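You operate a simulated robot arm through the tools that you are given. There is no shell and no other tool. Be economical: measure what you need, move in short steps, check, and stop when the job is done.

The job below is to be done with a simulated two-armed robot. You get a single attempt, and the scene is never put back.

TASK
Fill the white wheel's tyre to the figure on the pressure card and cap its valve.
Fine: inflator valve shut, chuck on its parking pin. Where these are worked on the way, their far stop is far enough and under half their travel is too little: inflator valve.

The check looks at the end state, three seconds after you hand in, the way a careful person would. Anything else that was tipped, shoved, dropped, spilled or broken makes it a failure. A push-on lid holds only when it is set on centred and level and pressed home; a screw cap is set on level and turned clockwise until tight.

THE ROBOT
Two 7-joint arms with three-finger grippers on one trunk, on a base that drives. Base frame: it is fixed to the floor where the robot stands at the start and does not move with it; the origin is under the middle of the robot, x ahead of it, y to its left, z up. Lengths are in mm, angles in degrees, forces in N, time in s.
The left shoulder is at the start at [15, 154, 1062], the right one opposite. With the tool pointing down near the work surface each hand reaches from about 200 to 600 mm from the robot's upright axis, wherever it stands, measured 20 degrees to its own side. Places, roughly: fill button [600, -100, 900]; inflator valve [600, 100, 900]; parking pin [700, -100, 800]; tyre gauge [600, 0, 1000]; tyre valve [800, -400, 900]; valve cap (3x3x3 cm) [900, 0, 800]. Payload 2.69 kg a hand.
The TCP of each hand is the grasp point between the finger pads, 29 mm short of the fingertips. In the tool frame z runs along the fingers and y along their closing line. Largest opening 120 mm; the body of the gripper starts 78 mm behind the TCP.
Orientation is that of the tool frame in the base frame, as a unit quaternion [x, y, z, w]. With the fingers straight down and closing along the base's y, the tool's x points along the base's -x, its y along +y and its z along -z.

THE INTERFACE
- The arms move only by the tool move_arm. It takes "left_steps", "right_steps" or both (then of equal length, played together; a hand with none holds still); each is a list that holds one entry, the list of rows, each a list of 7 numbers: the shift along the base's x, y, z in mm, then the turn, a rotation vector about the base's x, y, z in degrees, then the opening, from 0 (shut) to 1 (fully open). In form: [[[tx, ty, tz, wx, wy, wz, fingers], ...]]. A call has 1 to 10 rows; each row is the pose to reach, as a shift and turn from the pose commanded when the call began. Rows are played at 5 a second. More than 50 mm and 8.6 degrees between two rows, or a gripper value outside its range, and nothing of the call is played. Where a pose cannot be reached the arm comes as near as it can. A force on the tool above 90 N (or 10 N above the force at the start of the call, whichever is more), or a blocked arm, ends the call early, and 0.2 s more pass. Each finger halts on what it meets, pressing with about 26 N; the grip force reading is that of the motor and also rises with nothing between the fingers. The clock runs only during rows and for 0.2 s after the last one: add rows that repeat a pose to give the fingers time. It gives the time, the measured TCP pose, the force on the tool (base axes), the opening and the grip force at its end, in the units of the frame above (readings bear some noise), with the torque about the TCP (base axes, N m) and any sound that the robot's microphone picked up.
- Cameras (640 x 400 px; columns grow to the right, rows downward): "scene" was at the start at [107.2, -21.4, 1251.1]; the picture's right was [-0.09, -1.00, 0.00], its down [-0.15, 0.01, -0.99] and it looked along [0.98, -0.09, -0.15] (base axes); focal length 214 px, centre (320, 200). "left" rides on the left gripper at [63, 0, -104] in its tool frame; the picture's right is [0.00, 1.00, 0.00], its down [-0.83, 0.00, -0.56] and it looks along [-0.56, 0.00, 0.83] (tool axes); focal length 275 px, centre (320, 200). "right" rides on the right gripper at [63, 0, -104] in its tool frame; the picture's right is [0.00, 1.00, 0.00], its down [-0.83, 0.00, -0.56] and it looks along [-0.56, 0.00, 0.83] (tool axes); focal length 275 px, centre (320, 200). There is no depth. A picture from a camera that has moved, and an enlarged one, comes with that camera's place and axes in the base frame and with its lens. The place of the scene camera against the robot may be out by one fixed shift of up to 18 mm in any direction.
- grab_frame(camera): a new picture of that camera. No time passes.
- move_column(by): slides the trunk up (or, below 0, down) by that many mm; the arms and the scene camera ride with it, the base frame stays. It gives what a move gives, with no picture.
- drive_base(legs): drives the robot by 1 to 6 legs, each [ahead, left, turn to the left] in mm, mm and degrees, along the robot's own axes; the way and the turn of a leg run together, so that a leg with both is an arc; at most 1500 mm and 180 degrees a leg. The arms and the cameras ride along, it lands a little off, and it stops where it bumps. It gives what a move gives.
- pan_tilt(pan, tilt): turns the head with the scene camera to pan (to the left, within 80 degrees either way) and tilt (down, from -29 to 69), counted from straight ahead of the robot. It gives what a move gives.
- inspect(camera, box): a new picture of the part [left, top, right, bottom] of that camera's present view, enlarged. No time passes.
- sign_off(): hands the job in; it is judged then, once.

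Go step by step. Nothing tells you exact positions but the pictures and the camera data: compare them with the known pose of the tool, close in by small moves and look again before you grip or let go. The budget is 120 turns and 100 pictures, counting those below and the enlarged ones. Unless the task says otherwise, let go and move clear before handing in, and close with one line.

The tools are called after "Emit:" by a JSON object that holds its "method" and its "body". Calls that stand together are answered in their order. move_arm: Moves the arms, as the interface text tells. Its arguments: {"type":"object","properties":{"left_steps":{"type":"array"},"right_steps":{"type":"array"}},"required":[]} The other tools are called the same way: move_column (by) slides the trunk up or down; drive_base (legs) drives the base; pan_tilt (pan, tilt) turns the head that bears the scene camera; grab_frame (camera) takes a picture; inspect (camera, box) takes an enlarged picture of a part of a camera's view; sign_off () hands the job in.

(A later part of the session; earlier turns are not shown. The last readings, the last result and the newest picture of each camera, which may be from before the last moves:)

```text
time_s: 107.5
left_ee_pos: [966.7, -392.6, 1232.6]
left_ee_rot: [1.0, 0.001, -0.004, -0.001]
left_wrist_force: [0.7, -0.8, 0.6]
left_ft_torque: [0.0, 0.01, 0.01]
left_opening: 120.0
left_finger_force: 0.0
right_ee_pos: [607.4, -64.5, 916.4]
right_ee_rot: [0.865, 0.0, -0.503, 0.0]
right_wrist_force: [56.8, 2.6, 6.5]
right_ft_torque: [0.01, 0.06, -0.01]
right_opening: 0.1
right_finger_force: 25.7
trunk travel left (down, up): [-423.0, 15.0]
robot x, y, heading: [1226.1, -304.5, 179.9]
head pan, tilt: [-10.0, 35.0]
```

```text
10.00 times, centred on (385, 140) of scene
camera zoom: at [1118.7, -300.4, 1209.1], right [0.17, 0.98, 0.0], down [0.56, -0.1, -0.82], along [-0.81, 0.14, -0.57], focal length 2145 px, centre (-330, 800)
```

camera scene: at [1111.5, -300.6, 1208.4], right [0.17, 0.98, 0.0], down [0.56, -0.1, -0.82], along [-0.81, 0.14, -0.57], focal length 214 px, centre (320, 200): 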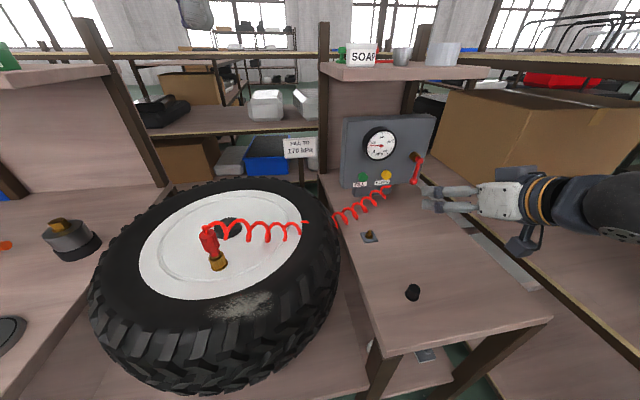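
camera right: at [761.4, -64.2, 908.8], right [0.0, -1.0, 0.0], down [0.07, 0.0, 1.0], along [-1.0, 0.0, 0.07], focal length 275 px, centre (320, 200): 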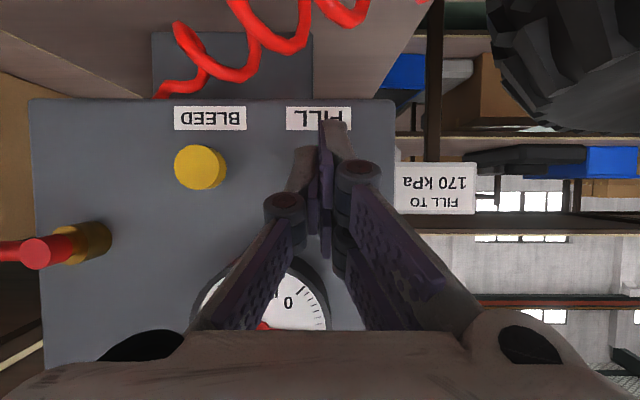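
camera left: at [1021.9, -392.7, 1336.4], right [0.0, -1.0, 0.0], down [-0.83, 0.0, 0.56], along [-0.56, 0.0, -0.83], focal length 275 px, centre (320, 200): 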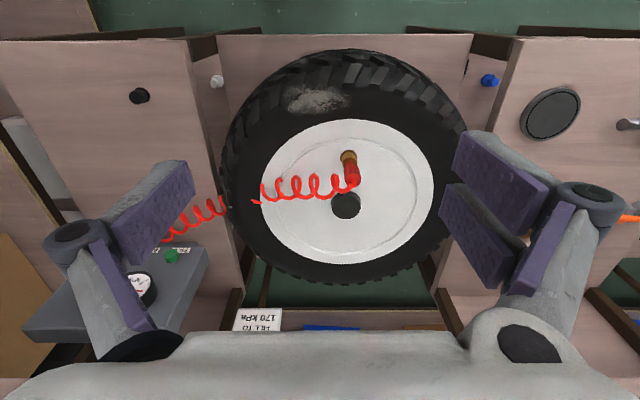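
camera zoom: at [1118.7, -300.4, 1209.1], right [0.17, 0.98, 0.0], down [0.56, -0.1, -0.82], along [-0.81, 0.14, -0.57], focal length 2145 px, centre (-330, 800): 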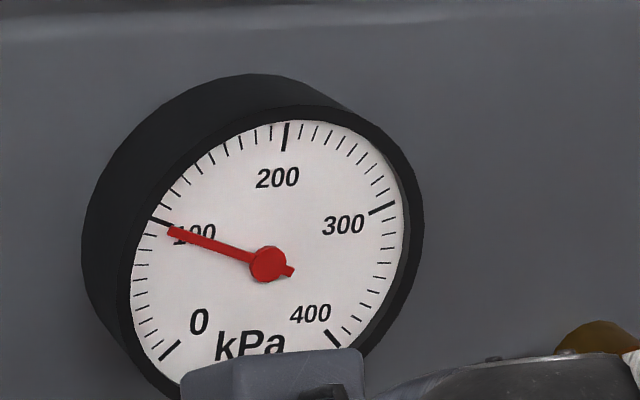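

About 97 kPa, rising at roughly 12 kPa/s. Hold for 2.2 s.

Emit:
{"method": "move_arm", "body": {"right_steps": [[[0, 0, 0, 0, 0, 0, 0], [0, 0, 0, 0, 0, 0, 0], [0, 0, 0, 0, 0, 0, 0], [0, 0, 0, 0, 0, 0, 0], [0, 0, 0, 0, 0, 0, 0], [0, 0, 0, 0, 0, 0, 0], [0, 0, 0, 0, 0, 0, 0], [0, 0, 0, 0, 0, 0, 0], [0, 0, 0, 0, 0, 0, 0], [0, 0, 0, 0, 0, 0, 0]]]}}

Emit:
{"method": "inspect", "body": {"camera": "scene", "box": [360, 120, 410, 160]}}

```text
time_s: 109.7
left_ee_pos: [967.6, -391.6, 1232.4]
left_ee_rot: [1.0, 0.001, -0.003, -0.001]
left_wrist_force: [-0.2, -0.6, 0.2]
left_ft_torque: [-0.02, 0.01, -0.03]
left_opening: 120.2
left_finger_force: 0.0
right_ee_pos: [607.5, -65.1, 915.3]
right_ee_rot: [0.865, 0.001, -0.503, 0.001]
right_wrist_force: [55.9, 1.9, 9.6]
right_ft_torque: [-0.01, 0.14, -0.03]
right_opening: 0.0
right_finger_force: 26.4
trunk travel left (down, up): [-423.0, 15.0]
robot x, y, heading: [1227.0, -301.0, 179.9]
head pan, tilt: [-10.0, 35.0]
```

```text
10.00 times, centred on (385, 140) of scene
camera zoom: at [1118.8, -300.4, 1209.1], right [0.17, 0.98, 0.0], down [0.56, -0.1, -0.82], along [-0.81, 0.14, -0.57], focal length 2145 px, centre (-330, 800)
```

zoom: 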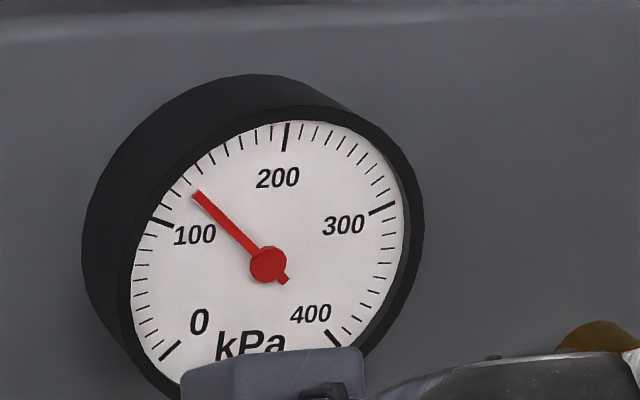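

About 130 kPa (15 kPa/s). Hold 1.8 s more.

Emit:
{"method": "move_arm", "body": {"right_steps": [[[0, 0, 0, 0, 0, 0, 0], [0, 0, 0, 0, 0, 0, 0], [0, 0, 0, 0, 0, 0, 0], [0, 0, 0, 0, 0, 0, 0], [0, 0, 0, 0, 0, 0, 0], [0, 0, 0, 0, 0, 0, 0], [0, 0, 0, 0, 0, 0, 0], [0, 0, 0, 0, 0, 0, 0]]]}}

Emit:
{"method": "inspect", "body": {"camera": "scene", "box": [360, 120, 410, 160]}}

```text
time_s: 111.5
left_ee_pos: [967.5, -392.9, 1232.3]
left_ee_rot: [1.0, 0.0, -0.004, -0.001]
left_wrist_force: [0.0, 0.1, -0.1]
left_ft_torque: [-0.03, 0.03, 0.0]
left_opening: 120.1
left_finger_force: 0.2
right_ee_pos: [607.9, -65.3, 916.4]
right_ee_rot: [0.864, 0.0, -0.504, 0.0]
right_wrist_force: [54.7, 1.4, 13.6]
right_ft_torque: [-0.03, 0.18, 0.05]
right_opening: 0.3
right_finger_force: 25.8
trunk travel left (down, up): [-423.0, 15.0]
robot x, y, heading: [1224.0, -305.3, 180.3]
head pan, tilt: [-10.0, 35.0]
```

```text
10.00 times, centred on (385, 140) of scene
camera zoom: at [1118.9, -300.6, 1209.2], right [0.17, 0.98, 0.0], down [0.56, -0.1, -0.82], along [-0.81, 0.14, -0.57], focal length 2145 px, centre (-330, 800)
```

zoom: 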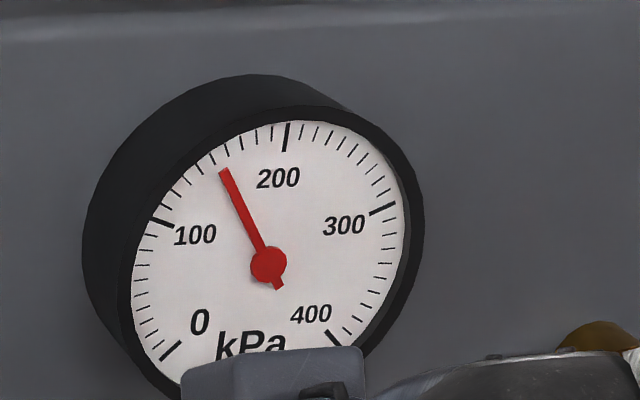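

About 154 kPa. Hold 0.8 s more then release.

Emit:
{"method": "move_arm", "body": {"right_steps": [[[0, 0, 0, 0, 0, 0, 0], [0, 0, 0, 0, 0, 0, 0], [0, 0, 0, 0, 0, 0, 0], [0, 0, 0, 0, 0, 0, 0], [25, 0, 0, 0, 0, 0, 0], [25, 0, 0, 0, 0, 0, 0]]]}}

Emit:
{"method": "inspect", "body": {"camera": "scene", "box": [360, 120, 410, 160]}}

```text
time_s: 112.9
left_ee_pos: [958.8, -392.5, 1230.5]
left_ee_rot: [1.0, 0.001, 0.0, -0.001]
left_wrist_force: [-1.0, 0.5, -0.9]
left_ft_torque: [0.02, -0.02, 0.03]
left_opening: 120.2
left_finger_force: 0.0
right_ee_pos: [626.3, -64.7, 912.0]
right_ee_rot: [0.866, 0.0, -0.5, -0.001]
right_wrist_force: [-0.2, -0.6, 0.0]
right_ft_torque: [0.01, 0.01, 0.03]
right_opening: 0.0
right_finger_force: 28.5
trunk travel left (down, up): [-423.0, 15.0]
robot x, y, heading: [1223.3, -304.7, -180.0]
head pan, tilt: [-10.0, 35.0]
```

```text
10.00 times, centred on (385, 140) of scene
camera zoom: at [1110.8, -300.9, 1208.3], right [0.17, 0.98, 0.0], down [0.57, -0.1, -0.82], along [-0.81, 0.14, -0.57], focal length 2145 px, centre (-330, 800)
```

zoom: 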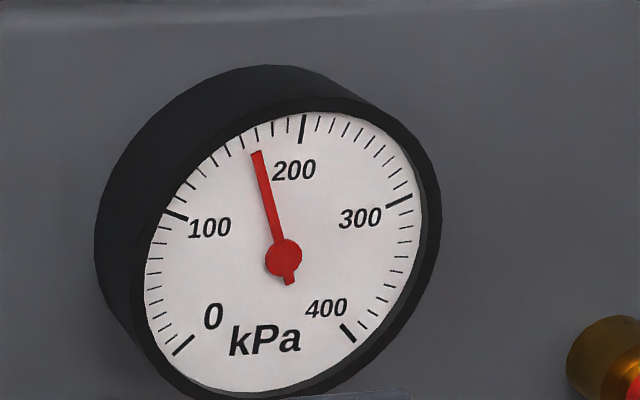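

Reads about 167 kPa by dial geometry. One short tap on FILL should bring it to 170.

Emit:
{"method": "move_arm", "body": {"right_steps": [[[-14, 0, 0, 0, 0, 0, 0], [-24, 0, 0, 0, 0, 0, 0], [0, 0, 0, 0, 0, 0, 0], [0, 0, 0, 0, 0, 0, 0]]]}}

Emit:
{"method": "inspect", "body": {"camera": "scene", "box": [360, 120, 410, 160]}}

```text
time_s: 113.9
left_ee_pos: [958.6, -393.7, 1230.9]
left_ee_rot: [1.0, 0.0, 0.0, -0.001]
left_wrist_force: [-0.2, -0.7, -0.2]
left_ft_torque: [0.04, -0.01, 0.0]
left_opening: 120.1
left_finger_force: 0.0
right_ee_pos: [626.9, -64.3, 911.5]
right_ee_rot: [0.866, -0.001, -0.501, -0.001]
right_wrist_force: [-0.3, -0.7, 0.2]
right_ft_torque: [0.01, -0.03, -0.02]
right_opening: 0.0
right_finger_force: 28.5
trunk travel left (down, up): [-423.0, 15.0]
robot x, y, heading: [1221.9, -300.0, 180.0]
head pan, tilt: [-10.0, 35.0]
heard: click
```

```text
10.00 times, centred on (385, 140) of scene
camera zoom: at [1111.0, -300.5, 1208.4], right [0.17, 0.98, 0.0], down [0.57, -0.1, -0.82], along [-0.81, 0.14, -0.57], focal length 2145 px, centre (-330, 800)
```

zoom: 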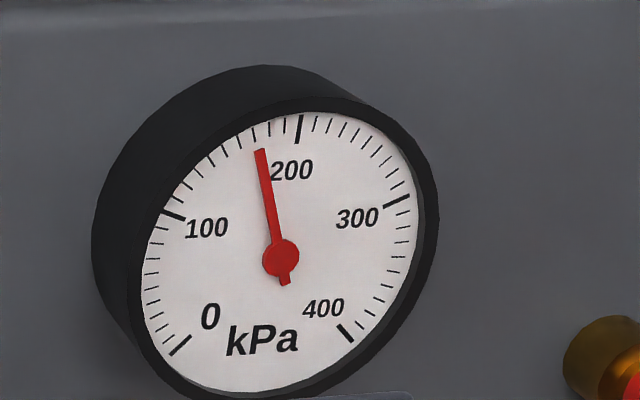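

Gauge now reads ~170. Next I go above the lever and sweep it back down to shut.

Emit:
{"method": "move_arm", "body": {"right_steps": [[[30, 0, 0, 0, 0, 0, 0], [30, 45, 20, 0, 0, 0, 0], [30, 90, 40, 0, 0, 0, 0], [30, 135, 60, 0, 0, 0, 0], [30, 180, 80, 0, 0, 0, 0], [30, 224, 88, 0, 0, 0, 0], [10, 224, 88, 0, 0, 0, 0], [-9, 224, 88, 0, 0, 0, 0]]]}}

Emit:
{"method": "move_arm", "body": {"right_steps": [[[0, 0, -15, 0, 0, 0, 0], [0, 0, -27, 0, 0, 0, 0], [0, 0, -39, 0, 0, 0, 0], [0, 0, -50, 0, 0, 0, 0], [0, -6, -62, 0, 0, 0, 0], [0, -12, -72, 0, 0, 0, 0], [0, -22, -82, 0, 0, 0, 0], [0, -32, -88, 0, 0, 0, 0], [0, -40, -92, 0, 0, 0, 0], [0, -46, -95, 0, 0, 0, 0]]]}}

Emit:
{"method": "grab_frame", "body": {"camera": "right"}}

Emit:
{"method": "inspect", "body": {"camera": "scene", "box": [320, 100, 480, 220]}}

```text
time_s: 115.7
left_ee_pos: [958.3, -391.5, 1231.4]
left_ee_rot: [1.0, -0.001, 0.0, -0.002]
left_wrist_force: [0.1, 0.1, 0.1]
left_ft_torque: [-0.02, -0.04, 0.01]
left_opening: 119.9
left_finger_force: 0.0
right_ee_pos: [617.0, 161.8, 1000.2]
right_ee_rot: [0.865, 0.0, -0.501, 0.0]
right_wrist_force: [0.6, -0.2, -0.3]
right_ft_torque: [0.0, -0.03, 0.03]
right_opening: 0.0
right_finger_force: 28.7
trunk travel left (down, up): [-423.0, 15.0]
robot x, y, heading: [1225.1, -300.9, -180.1]
head pan, tilt: [-10.0, 35.0]
```

```text
time_s: 117.9
left_ee_pos: [960.1, -391.1, 1232.3]
left_ee_rot: [1.0, 0.0, -0.001, 0.0]
left_wrist_force: [0.6, -0.7, -0.6]
left_ft_torque: [0.03, -0.02, 0.04]
left_opening: 119.8
left_finger_force: 0.1
right_ee_pos: [617.7, 116.0, 907.2]
right_ee_rot: [0.864, -0.002, -0.503, -0.001]
right_wrist_force: [0.3, 11.1, 6.7]
right_ft_torque: [0.16, 0.05, -0.16]
right_opening: 0.0
right_finger_force: 28.8
trunk travel left (down, up): [-423.0, 15.0]
robot x, y, heading: [1220.0, -303.3, 180.2]
head pan, tilt: [-10.0, 35.0]
```

```text
61 pictures are left
camera right: at [741.5, 116.4, 903.8], right [0.0, -1.0, 0.0], down [0.07, 0.0, 1.0], along [-1.0, 0.0, 0.07], focal length 275 px, centre (320, 200)
```

right: 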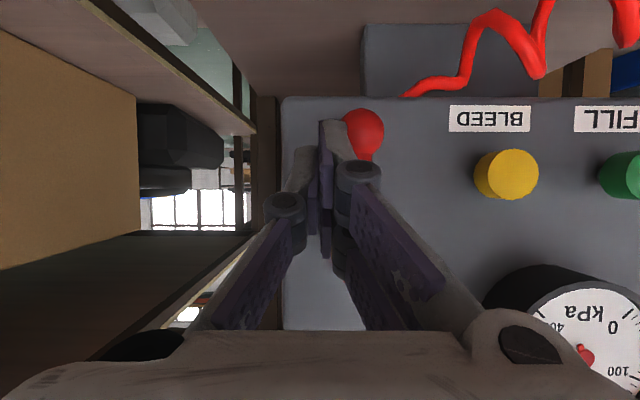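

```text
3.33 times, centred on (400, 160) of scene
camera zoom: at [1112.4, -299.2, 1208.7], right [0.17, 0.98, 0.0], down [0.56, -0.1, -0.82], along [-0.81, 0.14, -0.57], focal length 715 px, centre (53, 333)
```

zoom: 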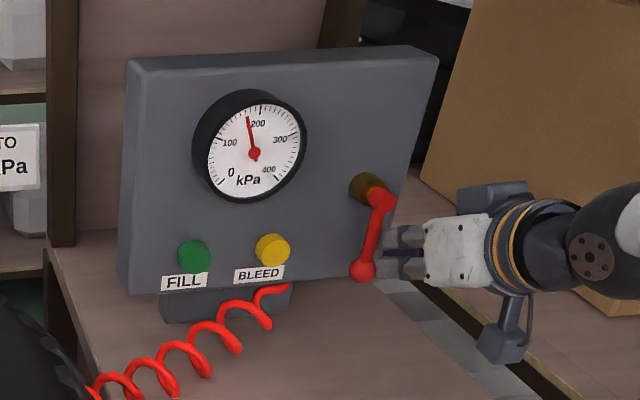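

Lever is down again. A small nudge to be sure, then retreat and move the right hand over for a look at the chuck.

Emit:
{"method": "move_arm", "body": {"right_steps": [[[0, -4, -1, 0, 0, 0, 0], [0, -4, -1, 0, 0, 0, 0], [0, 12, 0, 0, 0, 0, 0], [45, 12, 10, 0, 0, 0, 0], [90, 10, 25, 0, 0, 0, 0.2], [135, 0, 45, 0, 0, 0, 0.5], [180, -10, 60, 0, 0, 0, 1], [225, -20, 75, 0, 0, 0, 1]]]}}

Emit:
{"method": "move_arm", "body": {"right_steps": [[[10, -45, 0, 0, 0, 0, 1], [20, -90, 0, 0, 0, 0, 1], [30, -135, 0, 0, 0, 0, 1], [40, -180, 0, 0, 0, 0, 1], [50, -225, 0, 0, 0, 0, 1], [60, -270, 0, 0, 0, 0, 1], [60, -315, 0, 0, 0, 0, 1], [60, -360, 0, 0, 0, 0, 1]]]}}

Emit:
{"method": "grab_frame", "body": {"camera": "right"}}

Emit:
{"method": "grab_frame", "body": {"camera": "scene"}}

```text
refused: row 6 steps farther than a row can; nothing moved
```

```text
time_s: 119.7
left_ee_pos: [959.5, -392.2, 1231.7]
left_ee_rot: [1.0, 0.0, 0.001, -0.001]
left_wrist_force: [0.2, -1.2, -0.2]
left_ft_torque: [-0.01, -0.01, -0.02]
left_opening: 119.7
left_finger_force: 0.1
right_ee_pos: [677.5, -246.7, 905.3]
right_ee_rot: [0.866, 0.0, -0.5, 0.0]
right_wrist_force: [-0.6, 0.9, 0.5]
right_ft_torque: [-0.01, 0.0, -0.05]
right_opening: 119.8
right_finger_force: 0.0
trunk travel left (down, up): [-423.0, 15.0]
robot x, y, heading: [1226.7, -302.9, 180.0]
head pan, tilt: [-10.0, 35.0]
```

```text
59 pictures are left
camera right: at [801.6, -246.0, 902.6], right [0.0, -1.0, 0.0], down [0.07, 0.0, 1.0], along [-1.0, 0.0, 0.07], focal length 275 px, centre (320, 200)
```

right: 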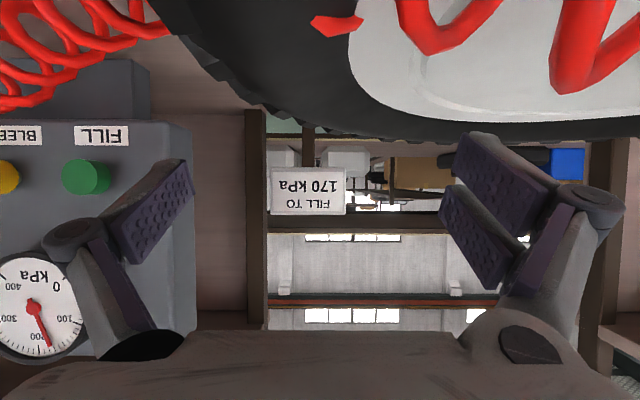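

```text
58 pictures are left
camera scene: at [1111.4, -300.6, 1208.4], right [0.17, 0.98, 0.0], down [0.56, -0.1, -0.82], along [-0.81, 0.14, -0.57], focal length 214 px, centre (320, 200)
```

scene: 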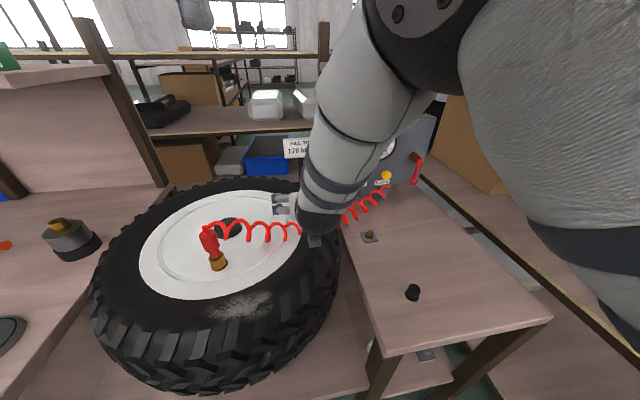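

The retreat call was refused yet the sideways move played; I need to verify the lever, buttons and hose weren't disturbed.

Emit:
{"method": "inspect", "body": {"camera": "scene", "box": [360, 120, 450, 220]}}

Emit:
{"method": "inspect", "body": {"camera": "scene", "box": [180, 180, 320, 290]}}

```text
4.00 times, centred on (405, 170) of scene
camera zoom: at [1111.4, -300.6, 1208.4], right [0.17, 0.98, 0.0], down [0.56, -0.1, -0.82], along [-0.81, 0.14, -0.57], focal length 858 px, centre (-20, 320)
```

zoom: 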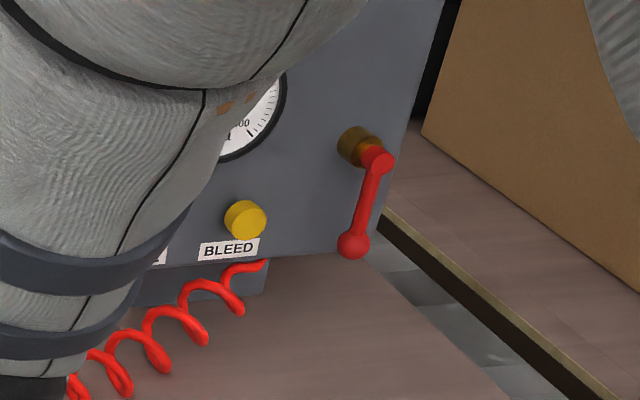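

```text
3.64 times, centred on (250, 235) of scene
camera zoom: at [1111.4, -300.6, 1208.4], right [0.17, 0.98, 0.0], down [0.56, -0.1, -0.82], along [-0.81, 0.14, -0.57], focal length 780 px, centre (574, 73)
```

zoom: 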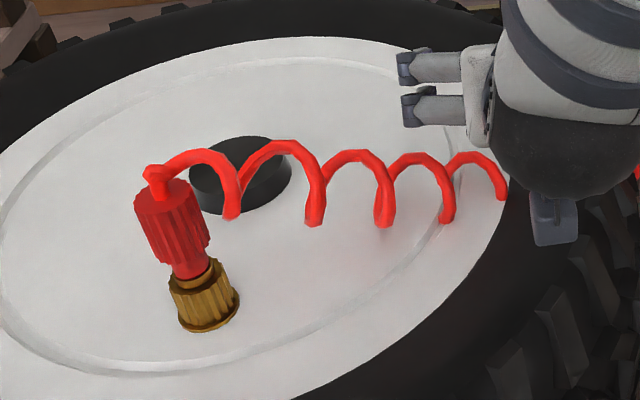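

Lever is still hanging at its stop. Now a close look at the chuck from the left camera for triangulation.

Emit:
{"method": "inspect", "body": {"camera": "left", "box": [300, 130, 400, 230]}}

```text
4.00 times, centred on (350, 180) of left
camera zoom: at [1021.6, -392.8, 1336.3], right [0.0, -1.0, 0.0], down [-0.83, 0.0, 0.56], along [-0.56, 0.0, -0.83], focal length 1101 px, centre (200, 280)
```

zoom: 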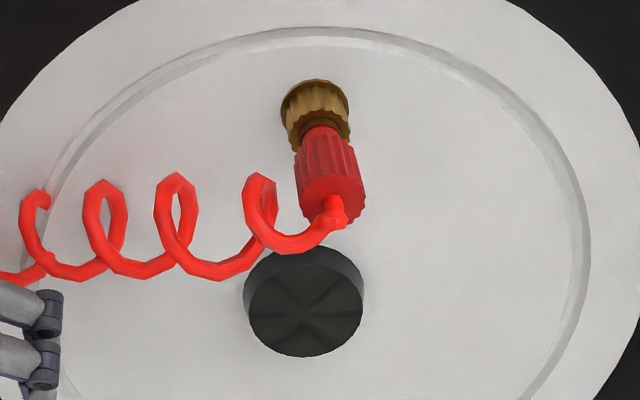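

Chuck estimated around (778,-453), z from ~815 to ~905. I'll shift the left hand aside and bring the right hand back to view the chuck horizontally.

Emit:
{"method": "move_arm", "body": {"right_steps": [[[5, 0, 45, 0, 0, 0, 1], [20, 0, 85, 0, 0, 0, 1], [65, 0, 95, 0, 0, 0, 1], [110, 0, 95, 0, 0, 0, 1], [155, 0, 95, 0, 0, 0, 1], [200, 0, 95, 0, 0, 0, 1], [240, -25, 90, 0, 0, 0, 1], [262, -65, 80, 0, 0, 0, 1], [270, -110, 70, 0, 0, 0, 1]]], "left_steps": [[[0, -20, 0, 0, 0, 0, 1], [0, -40, 0, 0, 0, 0, 1], [0, -60, 0, 0, 0, 0, 1], [0, -80, 0, 0, 0, 0, 1], [0, -100, 0, 0, 0, 0, 1], [0, -120, 0, 0, 0, 0, 1], [0, -140, 0, 0, 0, 0, 1], [0, -160, 0, 0, 0, 0, 1], [0, -180, 0, 0, 0, 0, 1]]]}}

Emit:
{"method": "grab_frame", "body": {"camera": "right"}}

Emit:
{"method": "grab_frame", "body": {"camera": "scene"}}

```text
time_s: 121.6
left_ee_pos: [940.8, -533.4, 1193.7]
left_ee_rot: [1.0, 0.0, -0.003, -0.001]
left_wrist_force: [-0.6, -1.0, -1.1]
left_ft_torque: [0.0, 0.06, -0.04]
left_opening: 120.0
left_finger_force: 0.1
left hand out of reach, approached as far as the arm can: row 3, 4, 5, 6, 7, 8, 9
right_ee_pos: [915.8, -301.4, 1021.6]
right_ee_rot: [0.864, -0.101, -0.49, 0.049]
right_wrist_force: [0.0, -0.1, 0.1]
right_ft_torque: [0.03, -0.02, -0.01]
right_opening: 119.9
right_finger_force: 0.0
right hand out of reach, approached as far as the arm can: row 6, 7
trunk travel left (down, up): [-423.0, 15.0]
robot x, y, heading: [1228.5, -301.1, -180.1]
head pan, tilt: [-10.0, 35.0]
stopped in row 9 (right hand): the arm was blocked; the commanded pose is now the measured one
```

```text
54 pictures are left
camera right: at [1036.8, -315.9, 1022.7], right [-0.12, -0.98, 0.18], down [0.06, 0.18, 0.98], along [-0.99, 0.13, 0.04], focal length 275 px, centre (320, 200)
```

right: 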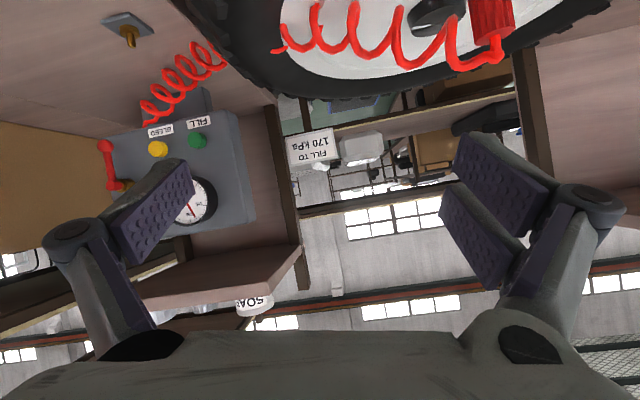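

```text
53 pictures are left
camera scene: at [1108.7, -303.5, 1224.8], right [0.14, 0.99, 0.0], down [0.42, -0.06, -0.91], along [-0.9, 0.12, -0.42], focal length 214 px, centre (320, 200)
```

scene: 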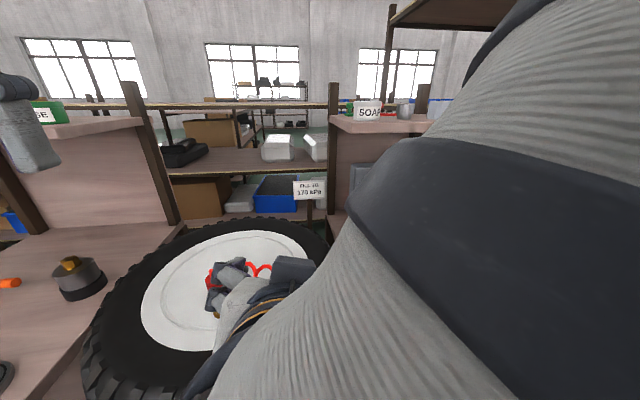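

My right arm bumped the robot's own head there. I'll bring the right arm back to its own side, tool down, and use the left hand for the chuck instead.

Emit:
{"method": "move_arm", "body": {"right_steps": [[[-20, 22, 5, 0.7, -7.4, 1.5, 1], [-35, 45, 20, 1.5, -14.7, 3, 1], [-46, 68, 40, 2.2, -22.1, 4.5, 1], [-46, 90, 60, 2.9, -29.5, 6, 1], [-46, 113, 80, 3.7, -36.8, 7.6, 1], [-46, 136, 98, 4.4, -44.2, 9.1, 1], [-46, 158, 113, 5.2, -51.5, 10.6, 1], [-46, 181, 128, 5.9, -58.9, 12.1, 1]]]}}

Emit:
{"method": "pan_tilt", "body": {"pan": 10, "tilt": 40}}

Emit:
{"method": "grab_frame", "body": {"camera": "scene"}}

```text
time_s: 123.4
left_ee_pos: [938.8, -533.6, 1191.4]
left_ee_rot: [1.0, 0.0, 0.0, -0.001]
left_wrist_force: [0.1, 0.0, -0.4]
left_ft_torque: [0.04, -0.02, 0.04]
left_opening: 120.0
left_finger_force: 0.0
right_ee_pos: [868.5, -122.1, 1149.0]
right_ee_rot: [1.0, 0.001, 0.002, 0.003]
right_wrist_force: [-0.5, 0.1, 0.0]
right_ft_torque: [-0.01, 0.03, -0.01]
right_opening: 120.3
right_finger_force: 0.0
trunk travel left (down, up): [-423.0, 15.0]
robot x, y, heading: [1224.8, -300.3, 180.1]
head pan, tilt: [-10.0, 35.0]
```

```text
time_s: 124.2
left_ee_pos: [939.3, -533.4, 1191.0]
left_ee_rot: [1.0, 0.0, -0.002, 0.0]
left_wrist_force: [0.7, -0.9, -0.1]
left_ft_torque: [-0.02, -0.01, 0.01]
left_opening: 120.0
left_finger_force: 0.0
right_ee_pos: [867.3, -122.7, 1148.3]
right_ee_rot: [1.0, -0.001, 0.001, 0.002]
right_wrist_force: [0.4, 0.5, -0.1]
right_ft_torque: [-0.05, 0.01, 0.02]
right_opening: 119.9
right_finger_force: 0.2
trunk travel left (down, up): [-423.0, 15.0]
robot x, y, heading: [1227.0, -302.0, 180.4]
head pan, tilt: [10.0, 40.0]
```

```text
52 pictures are left
camera scene: at [1114.5, -330.4, 1200.9], right [-0.17, 0.98, 0.0], down [0.63, 0.11, -0.77], along [-0.75, -0.13, -0.64], focal length 214 px, centre (320, 200)
```

scene: 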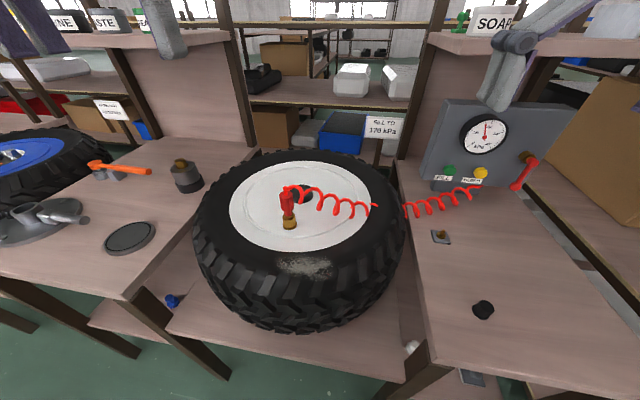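

All is intact. Now I bring the left hand tilted 45° forward to a view position in front of the chuck.

Emit:
{"method": "move_arm", "body": {"left_steps": [[[-11, 15, -33, 0, 5.6, 0, 1], [-22, 30, -65, 0, 11.2, 0, 1], [-33, 45, -98, 0, 16.9, 0, 1], [-44, 60, -130, 0, 22.5, 0, 1], [-55, 75, -163, 0, 28.1, 0, 1], [-66, 90, -195, 0, 33.7, 0, 1], [-77, 105, -228, 0, 39.4, 0, 1], [-88, 119, -261, 0, 45, 0, 1]]]}}

Emit:
{"method": "grab_frame", "body": {"camera": "left"}}

Emit:
{"method": "grab_frame", "body": {"camera": "scene"}}

```text
time_s: 126.0
left_ee_pos: [852.0, -414.1, 928.2]
left_ee_rot: [0.924, -0.001, -0.382, 0.0]
left_wrist_force: [-0.1, -0.3, -0.5]
left_ft_torque: [0.01, -0.03, -0.01]
left_opening: 119.7
left_finger_force: 0.2
right_ee_pos: [868.0, -122.1, 1148.5]
right_ee_rot: [1.0, -0.001, 0.002, 0.003]
right_wrist_force: [0.5, 1.1, 0.3]
right_ft_torque: [-0.01, -0.02, 0.02]
right_opening: 120.1
right_finger_force: 0.0
trunk travel left (down, up): [-423.0, 15.0]
robot x, y, heading: [1221.8, -297.3, -179.9]
head pan, tilt: [10.0, 40.0]
```

```text
51 pictures are left
camera left: at [969.0, -413.7, 958.3], right [-0.01, -1.0, 0.0], down [-0.2, 0.0, 0.98], along [-0.98, 0.0, -0.2], focal length 275 px, centre (320, 200)
```

left: 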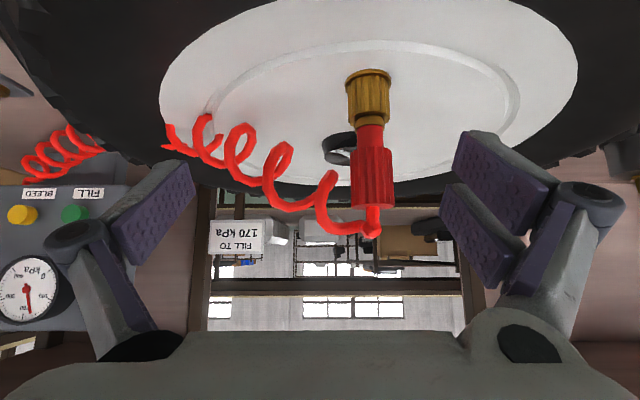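

```text
50 pictures are left
camera scene: at [1113.4, -330.4, 1200.6], right [-0.17, 0.98, 0.0], down [0.63, 0.11, -0.77], along [-0.75, -0.13, -0.64], focal length 214 px, centre (320, 200)
```

scene: 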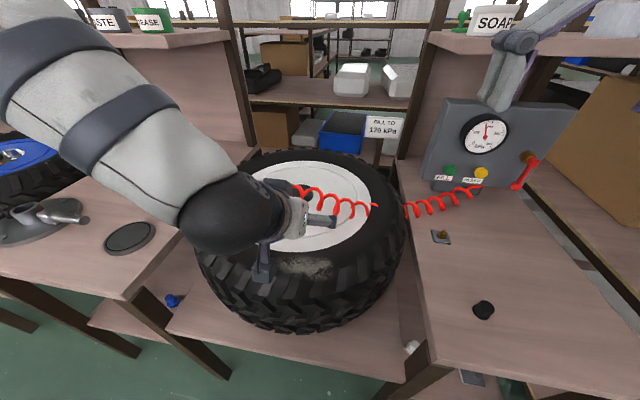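

Chuck is at x≈787, y≈-449; red body from z 885 to 925. I align in y, narrow the fingers, and approach part way.

Emit:
{"method": "move_arm", "body": {"left_steps": [[[0, -18, 0, 0, 0, 0, 0.7], [0, -35, 0, 0, 0, 0, 0.45], [-10, -35, -5, 0, 0, 0, 0.42], [-25, -35, -10, 0, 0, 0, 0.42]]]}}

Emit:
{"method": "grab_frame", "body": {"camera": "left"}}

```text
time_s: 127.0
left_ee_pos: [824.7, -449.6, 919.7]
left_ee_rot: [0.924, 0.0, -0.383, -0.001]
left_wrist_force: [-0.2, 0.2, 0.1]
left_ft_torque: [-0.02, 0.0, 0.02]
left_opening: 50.3
left_finger_force: 0.1
left hand out of reach, approached as far as the arm can: row 1, 2
right_ee_pos: [868.6, -122.4, 1149.5]
right_ee_rot: [1.0, 0.0, 0.001, 0.003]
right_wrist_force: [-0.4, -0.8, -0.4]
right_ft_torque: [0.02, 0.04, 0.01]
right_opening: 120.0
right_finger_force: 0.0
trunk travel left (down, up): [-423.0, 15.0]
robot x, y, heading: [1227.5, -304.1, 179.9]
head pan, tilt: [10.0, 40.0]
```

```text
49 pictures are left
camera left: at [944.1, -448.9, 949.2], right [0.0, -1.0, 0.0], down [-0.19, 0.0, 0.98], along [-0.98, 0.0, -0.19], focal length 275 px, centre (320, 200)
```

left: 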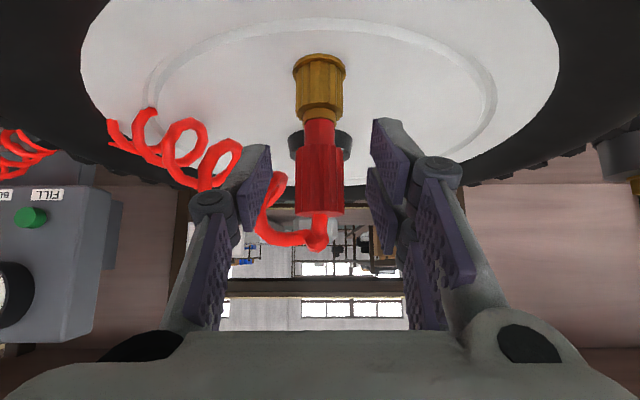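

Well centred. Advance to the grasp position.

Emit:
{"method": "move_arm", "body": {"left_steps": [[[-15, 0, -7, 0, 0, 0, 0.42], [-28, 0, -13, 0, 0, 0, 0.42], [-38, 0, -18, 0, 0, 0, 0.42]]]}}

Emit:
{"method": "grab_frame", "body": {"camera": "left"}}

```text
time_s: 127.8
left_ee_pos: [788.7, -449.5, 901.5]
left_ee_rot: [0.924, 0.0, -0.383, 0.0]
left_wrist_force: [-0.4, 0.0, 0.2]
left_ft_torque: [-0.01, -0.01, 0.01]
left_opening: 50.5
left_finger_force: 0.0
right_ee_pos: [868.7, -122.3, 1148.3]
right_ee_rot: [1.0, -0.001, 0.0, 0.002]
right_wrist_force: [0.4, 0.1, 0.0]
right_ft_torque: [0.04, 0.01, 0.01]
right_opening: 119.8
right_finger_force: 0.1
trunk travel left (down, up): [-423.0, 15.0]
robot x, y, heading: [1227.5, -302.7, 179.9]
head pan, tilt: [10.0, 40.0]
```

```text
48 pictures are left
camera left: at [906.3, -450.0, 931.4], right [0.0, -1.0, 0.0], down [-0.19, 0.0, 0.98], along [-0.98, 0.0, -0.19], focal length 275 px, centre (320, 200)
```

left: 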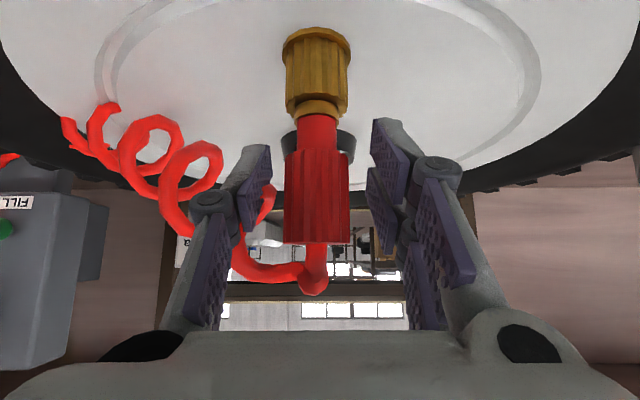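

Red body is centred at the grasp point. Close the fingers.

Emit:
{"method": "move_arm", "body": {"left_steps": [[[0, 0, 0, 0, 0, 0, 0.2], [0, 0, 0, 0, 0, 0, 0.1], [0, 0, 0, 0, 0, 0, 0.1]]]}}

Emit:
{"method": "grab_frame", "body": {"camera": "left"}}

```text
time_s: 128.6
left_ee_pos: [789.2, -449.4, 902.8]
left_ee_rot: [0.923, -0.002, -0.384, -0.001]
left_wrist_force: [0.9, 5.3, 1.0]
left_ft_torque: [0.18, -0.02, -0.02]
left_opening: 27.5
left_finger_force: 26.2
right_ee_pos: [869.5, -121.8, 1149.0]
right_ee_rot: [1.0, -0.002, 0.001, 0.003]
right_wrist_force: [-0.8, 0.9, 1.0]
right_ft_torque: [-0.01, 0.0, -0.03]
right_opening: 120.0
right_finger_force: 0.1
trunk travel left (down, up): [-423.0, 15.0]
robot x, y, heading: [1225.1, -304.9, 179.9]
head pan, tilt: [10.0, 40.0]
```

```text
47 pictures are left
camera left: at [906.6, -449.3, 931.8], right [-0.01, -1.0, 0.0], down [-0.19, 0.0, 0.98], along [-0.98, 0.0, -0.19], focal length 275 px, centre (320, 200)
```

left: 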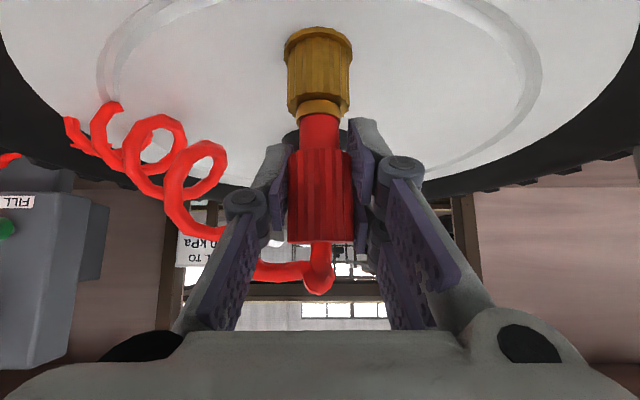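

Gripped at 27.5 mm. Now pull straight up in small steps.

Emit:
{"method": "move_arm", "body": {"left_steps": [[[0, 0, 5, 0, 0, 0, 0], [0, 0, 10, 0, 0, 0, 0], [0, 0, 16, 0, 0, 0, 0], [0, 0, 24, 0, 0, 0, 0], [0, 0, 34, 0, 0, 0, 0]]]}}

Emit:
{"method": "grab_frame", "body": {"camera": "left"}}

```text
time_s: 129.8
left_ee_pos: [789.3, -450.1, 935.7]
left_ee_rot: [0.924, 0.0, -0.383, -0.001]
left_wrist_force: [0.6, -0.6, -0.6]
left_ft_torque: [0.01, -0.03, 0.04]
left_opening: 27.0
left_finger_force: 26.2
right_ee_pos: [868.7, -122.0, 1149.4]
right_ee_rot: [1.0, -0.001, 0.001, 0.003]
right_wrist_force: [-0.4, 0.4, 0.9]
right_ft_torque: [0.01, 0.01, -0.03]
right_opening: 120.1
right_finger_force: 0.1
trunk travel left (down, up): [-423.0, 15.0]
robot x, y, heading: [1225.4, -303.9, -180.0]
head pan, tilt: [10.0, 40.0]
```

```text
46 pictures are left
camera left: at [906.5, -449.4, 966.2], right [0.0, -1.0, 0.0], down [-0.19, 0.0, 0.98], along [-0.98, 0.0, -0.19], focal length 275 px, centre (320, 200)
```

left: 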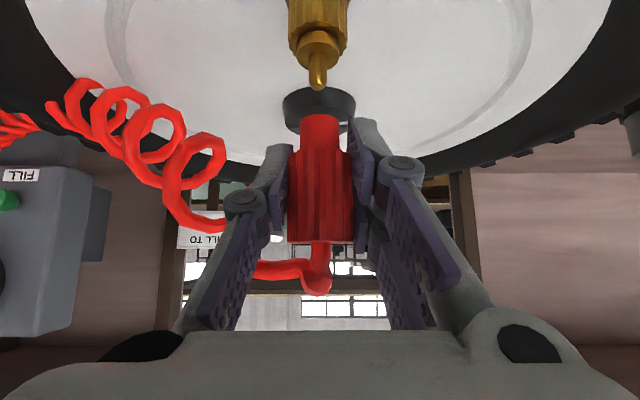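

The chuck is off; the valve's thin stem shows. I raise it, stow the right hand higher, then slide the robot about 170 mm toward the pin (a neighbouring bench limits going further).

Emit:
{"method": "move_arm", "body": {"left_steps": [[[0, 5, 15, 0, 0, 0, 0], [-2, 10, 30, 0, 0, 0, 0], [-4, 15, 45, 0, 0, 0, 0], [-6, 20, 60, 0, 0, 0, 0]]], "right_steps": [[[8, -4, 30, 0, 0, 0, 1], [16, -8, 60, 0, 0, 0, 1], [24, -12, 90, 0, 0, 0, 1], [32, -16, 115, 0, 0, 0, 1]]]}}

Emit:
{"method": "pan_tilt", "body": {"pan": -55, "tilt": 30}}

Emit:
{"method": "grab_frame", "body": {"camera": "scene"}}

```text
time_s: 130.8
left_ee_pos: [782.4, -428.5, 995.9]
left_ee_rot: [0.924, 0.0, -0.382, 0.0]
left_wrist_force: [-0.2, -0.2, -0.4]
left_ft_torque: [-0.01, -0.06, 0.01]
left_opening: 27.1
left_finger_force: 26.0
right_ee_pos: [890.6, -133.7, 1234.3]
right_ee_rot: [1.0, 0.0, 0.0, 0.004]
right_wrist_force: [0.4, 1.1, 0.1]
right_ft_torque: [-0.05, 0.01, 0.03]
right_opening: 119.8
right_finger_force: 0.0
right hand out of reach, approached as far as the arm can: row 3, 4
trunk travel left (down, up): [-423.0, 15.0]
robot x, y, heading: [1227.3, -301.3, 180.0]
head pan, tilt: [10.0, 40.0]
```

```text
time_s: 132.2
left_ee_pos: [782.7, -428.7, 996.4]
left_ee_rot: [0.923, -0.001, -0.384, 0.0]
left_wrist_force: [0.6, -0.4, -0.7]
left_ft_torque: [-0.01, -0.02, 0.0]
left_opening: 26.8
left_finger_force: 26.1
right_ee_pos: [891.5, -133.8, 1233.2]
right_ee_rot: [1.0, 0.0, 0.001, 0.003]
right_wrist_force: [0.2, 0.0, 0.5]
right_ft_torque: [0.0, 0.02, 0.02]
right_opening: 119.9
right_finger_force: 0.2
trunk travel left (down, up): [-423.0, 15.0]
robot x, y, heading: [1225.8, -304.9, 180.1]
head pan, tilt: [-55.0, 30.0]
```

```text
45 pictures are left
camera scene: at [1146.3, -241.7, 1216.2], right [0.82, 0.57, 0.0], down [0.29, -0.41, -0.87], along [-0.5, 0.71, -0.5], focal length 214 px, centre (320, 200)
```

scene: 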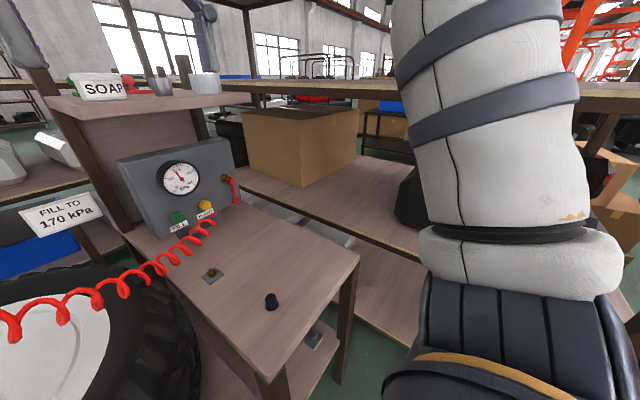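

A side bench/shelf runs at about y 250, so I'll only slide 100 mm to the right.

Emit:
{"method": "drive_base", "body": {"legs": [[0, -100, 0]]}}

Emit:
{"method": "pan_tilt", "body": {"pan": -5, "tilt": 40}}

Emit:
{"method": "grab_frame", "body": {"camera": "scene"}}

Emit:
{"method": "grab_frame", "body": {"camera": "right"}}

```text
time_s: 133.6
left_ee_pos: [782.4, -330.7, 996.2]
left_ee_rot: [0.923, -0.001, -0.384, 0.0]
left_wrist_force: [0.3, -0.1, -1.6]
left_ft_torque: [0.04, -0.03, 0.02]
left_opening: 27.1
left_finger_force: 26.2
right_ee_pos: [890.5, -34.1, 1233.7]
right_ee_rot: [1.0, -0.001, 0.0, 0.004]
right_wrist_force: [0.9, 0.3, 0.1]
right_ft_torque: [-0.06, 0.01, 0.02]
right_opening: 119.9
right_finger_force: 0.1
trunk travel left (down, up): [-423.0, 15.0]
robot x, y, heading: [1225.8, -206.3, 180.1]
head pan, tilt: [-55.0, 30.0]
```

```text
time_s: 134.8
left_ee_pos: [781.9, -330.8, 996.5]
left_ee_rot: [0.924, -0.001, -0.383, -0.001]
left_wrist_force: [0.6, 1.3, -1.3]
left_ft_torque: [-0.05, 0.01, -0.01]
left_opening: 26.8
left_finger_force: 26.3
right_ee_pos: [891.0, -36.9, 1233.9]
right_ee_rot: [1.0, -0.001, 0.0, 0.003]
right_wrist_force: [0.1, -0.2, -0.1]
right_ft_torque: [-0.02, 0.01, -0.01]
right_opening: 119.9
right_finger_force: 0.1
trunk travel left (down, up): [-423.0, 15.0]
robot x, y, heading: [1221.1, -205.6, 180.0]
head pan, tilt: [-5.0, 40.0]
```

```text
44 pictures are left
camera scene: at [1113.5, -209.4, 1200.9], right [0.09, 1.0, 0.0], down [0.64, -0.06, -0.77], along [-0.76, 0.07, -0.64], focal length 214 px, centre (320, 200)
```

scene: 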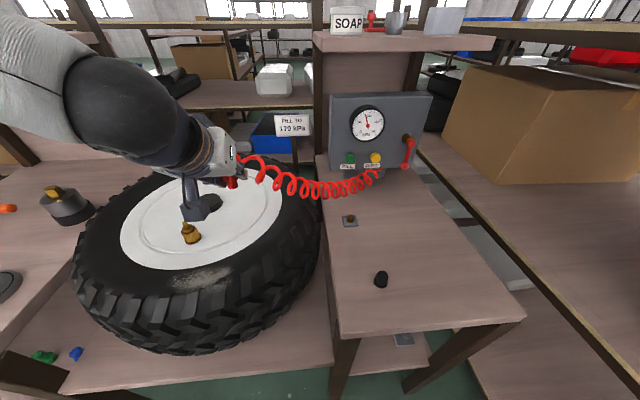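

```text
43 pictures are left
camera right: at [954.7, -35.2, 1338.6], right [0.0, -1.0, 0.01], down [-0.83, 0.0, 0.56], along [-0.56, -0.01, -0.83], focal length 275 px, centre (320, 200)
```

right: 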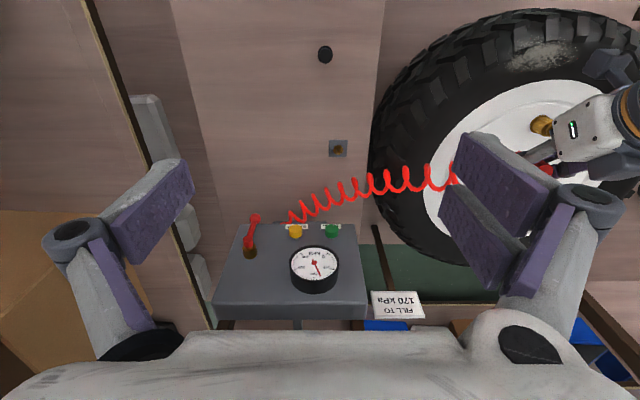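

Now zoom on the parking pin from both cameras.

Emit:
{"method": "inspect", "body": {"camera": "right", "box": [310, 125, 370, 165]}}

Emit:
{"method": "inspect", "body": {"camera": "scene", "box": [320, 200, 410, 300]}}

```text
10.00 times, centred on (340, 145) of right
camera zoom: at [954.7, -35.2, 1338.6], right [0.0, -1.0, 0.01], down [-0.83, 0.0, 0.56], along [-0.56, -0.01, -0.83], focal length 2753 px, centre (120, 750)
```

zoom: 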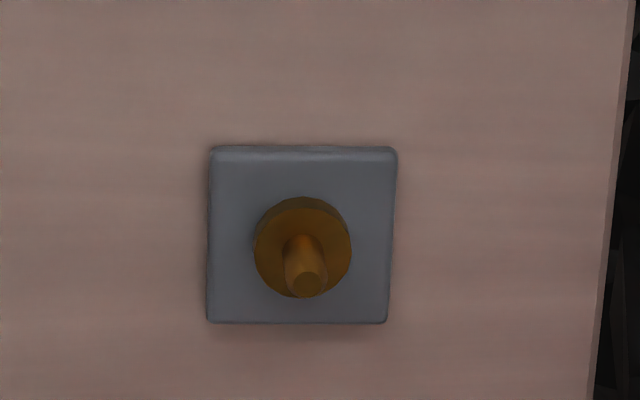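

```text
4.00 times, centred on (365, 250) of scene
camera zoom: at [1113.5, -209.4, 1200.9], right [0.09, 1.0, 0.0], down [0.64, -0.06, -0.77], along [-0.76, 0.07, -0.64], focal length 858 px, centre (140, 0)
```

zoom: 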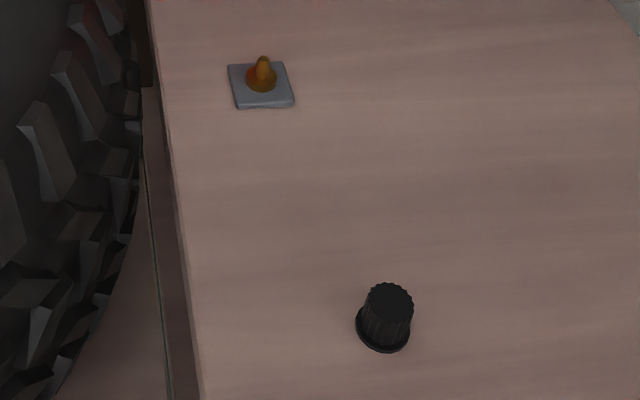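

Pin tip is around (712,-77,~795). I carry the chuck over to just in front of the pin, where the left camera can see it from the side.

Emit:
{"method": "move_arm", "body": {"left_steps": [[[-2, 42, -10, 0, 0, 0, 0], [-4, 84, -20, 0, 0, 0, 0], [-6, 126, -30, 0, 0, 0, 0], [-8, 168, -40, 0, 0, 0, 0], [-10, 210, -50, 0, 0, 0, 0], [-12, 253, -60, 0, 0, 0, 0]]]}}

Emit:
{"method": "grab_frame", "body": {"camera": "left"}}

```text
time_s: 136.2
left_ee_pos: [770.1, -77.9, 936.1]
left_ee_rot: [0.924, -0.001, -0.382, -0.001]
left_wrist_force: [0.0, -0.7, -1.7]
left_ft_torque: [-0.01, -0.02, -0.03]
left_opening: 26.8
left_finger_force: 26.2
right_ee_pos: [889.4, -36.2, 1232.7]
right_ee_rot: [1.0, -0.001, 0.002, 0.003]
right_wrist_force: [0.7, 0.0, 0.5]
right_ft_torque: [0.03, 0.01, 0.0]
right_opening: 120.0
right_finger_force: 0.1
trunk travel left (down, up): [-423.0, 15.0]
robot x, y, heading: [1224.9, -205.8, -179.9]
head pan, tilt: [-5.0, 40.0]
```

```text
40 pictures are left
camera left: at [888.0, -77.7, 964.9], right [-0.01, -1.0, 0.0], down [-0.2, 0.0, 0.98], along [-0.98, 0.0, -0.2], focal length 275 px, centre (320, 200)
```

left: 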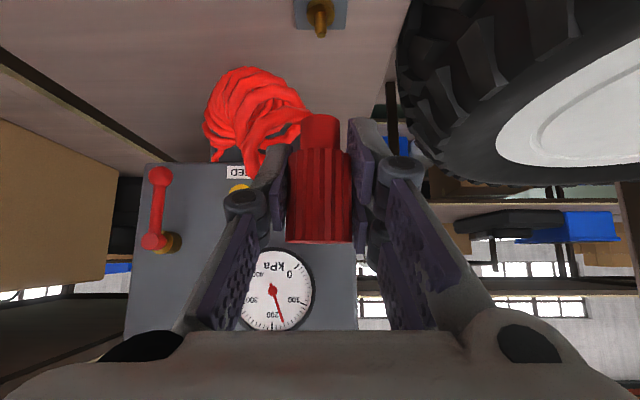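

Pin is directly ahead, aligned in y; estimate pin tip (714,-77,808). I lower by 56 at the same x to triangulate the pin better.

Emit:
{"method": "move_arm", "body": {"left_steps": [[[0, 0, -20, 0, 0, 0, 0], [0, 0, -40, 0, 0, 0, 0], [0, 0, -56, 0, 0, 0, 0]]]}}

Emit:
{"method": "grab_frame", "body": {"camera": "left"}}

```text
time_s: 137.0
left_ee_pos: [765.6, -80.3, 885.0]
left_ee_rot: [0.923, 0.009, -0.386, -0.003]
left_wrist_force: [-0.9, 0.6, 0.4]
left_ft_torque: [0.0, 0.0, -0.01]
left_opening: 26.9
left_finger_force: 25.9
right_ee_pos: [890.5, -35.2, 1233.9]
right_ee_rot: [1.0, 0.0, 0.001, 0.003]
right_wrist_force: [-0.3, -0.9, 0.4]
right_ft_torque: [0.03, -0.01, 0.02]
right_opening: 120.0
right_finger_force: 0.0
trunk travel left (down, up): [-423.0, 15.0]
robot x, y, heading: [1226.9, -206.7, 180.0]
head pan, tilt: [-5.0, 40.0]
```

```text
39 pictures are left
camera left: at [882.6, -80.4, 914.3], right [0.01, -1.0, -0.01], down [-0.19, -0.01, 0.98], along [-0.98, -0.01, -0.19], focal length 275 px, centre (320, 200)
```

left: 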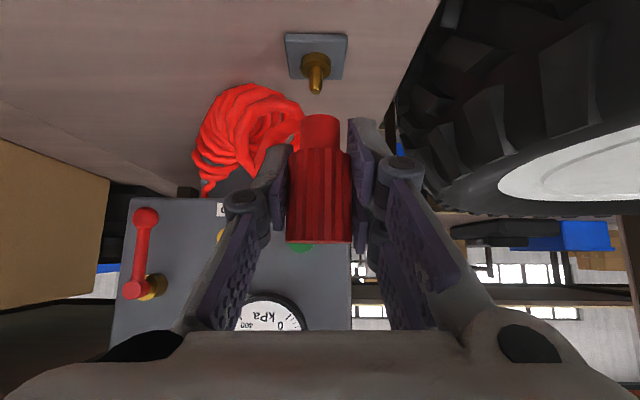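

Pin tip triangulated at (714.5,-77,808.5). The left arm's pose drifted a bit, so I check the scene for contact.

Emit:
{"method": "grab_frame", "body": {"camera": "scene"}}

Emit:
{"method": "grab_frame", "body": {"camera": "right"}}

```text
38 pictures are left
camera scene: at [1113.2, -209.5, 1200.8], right [0.09, 1.0, 0.0], down [0.64, -0.06, -0.77], along [-0.76, 0.07, -0.64], focal length 214 px, centre (320, 200)
```

scene: 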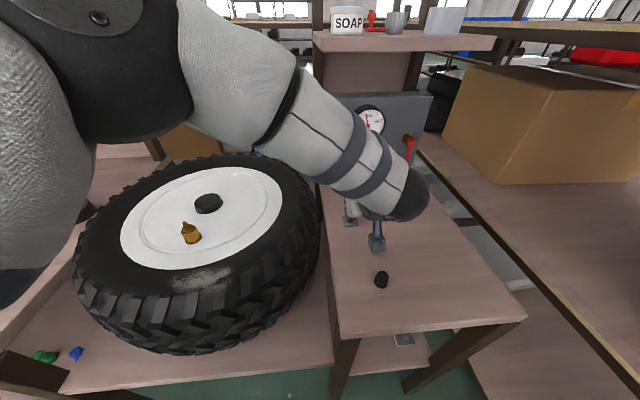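

```text
37 pictures are left
camera right: at [954.2, -35.2, 1338.4], right [0.0, -1.0, 0.01], down [-0.83, 0.0, 0.55], along [-0.55, -0.01, -0.83], focal length 275 px, centre (320, 200)
```

right: 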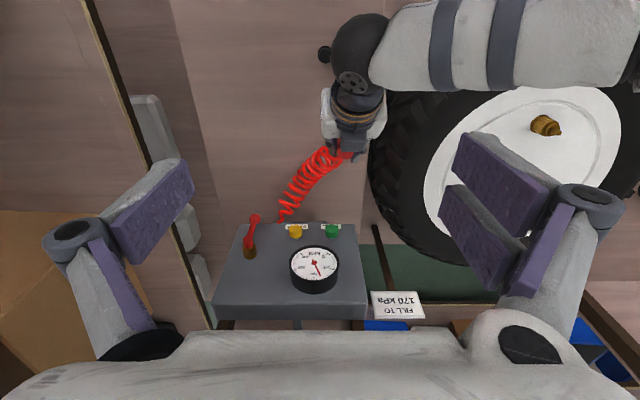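

Nothing is touching; the left wrist is just strained. The chuck is round, so I yaw the hand 30° (pointing toward +y as well) to ease the arm.

Emit:
{"method": "move_arm", "body": {"left_steps": [[[0, 0, 4, 0, 0, -8, 0], [0, 0, 8, 0, 0, -16, 0], [0, 0, 10, 0, 0, -24, 0], [0, 0, 10, 0, 0, -32, 0]]]}}

Emit:
{"method": "grab_frame", "body": {"camera": "left"}}

```text
time_s: 138.0
left_ee_pos: [769.8, -77.9, 890.0]
left_ee_rot: [0.888, -0.256, -0.368, -0.106]
left_wrist_force: [0.1, -0.3, -0.9]
left_ft_torque: [0.01, -0.01, 0.01]
left_opening: 26.9
left_finger_force: 25.8
right_ee_pos: [888.9, -36.4, 1235.0]
right_ee_rot: [1.0, -0.001, 0.001, 0.002]
right_wrist_force: [-0.3, 0.5, -0.2]
right_ft_torque: [0.02, -0.03, 0.0]
right_opening: 119.6
right_finger_force: 0.0
trunk travel left (down, up): [-423.0, 15.0]
robot x, y, heading: [1226.1, -202.6, 180.0]
head pan, tilt: [-5.0, 40.0]
```

```text
36 pictures are left
camera left: at [869.7, -140.8, 919.6], right [-0.54, -0.84, 0.0], down [-0.16, 0.11, 0.98], along [-0.83, 0.53, -0.19], focal length 275 px, centre (320, 200)
```

left: 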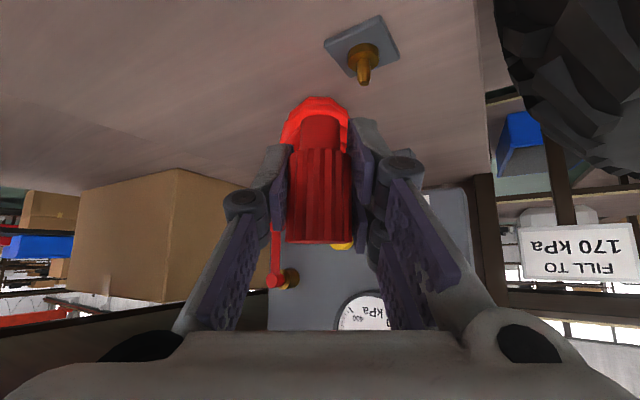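

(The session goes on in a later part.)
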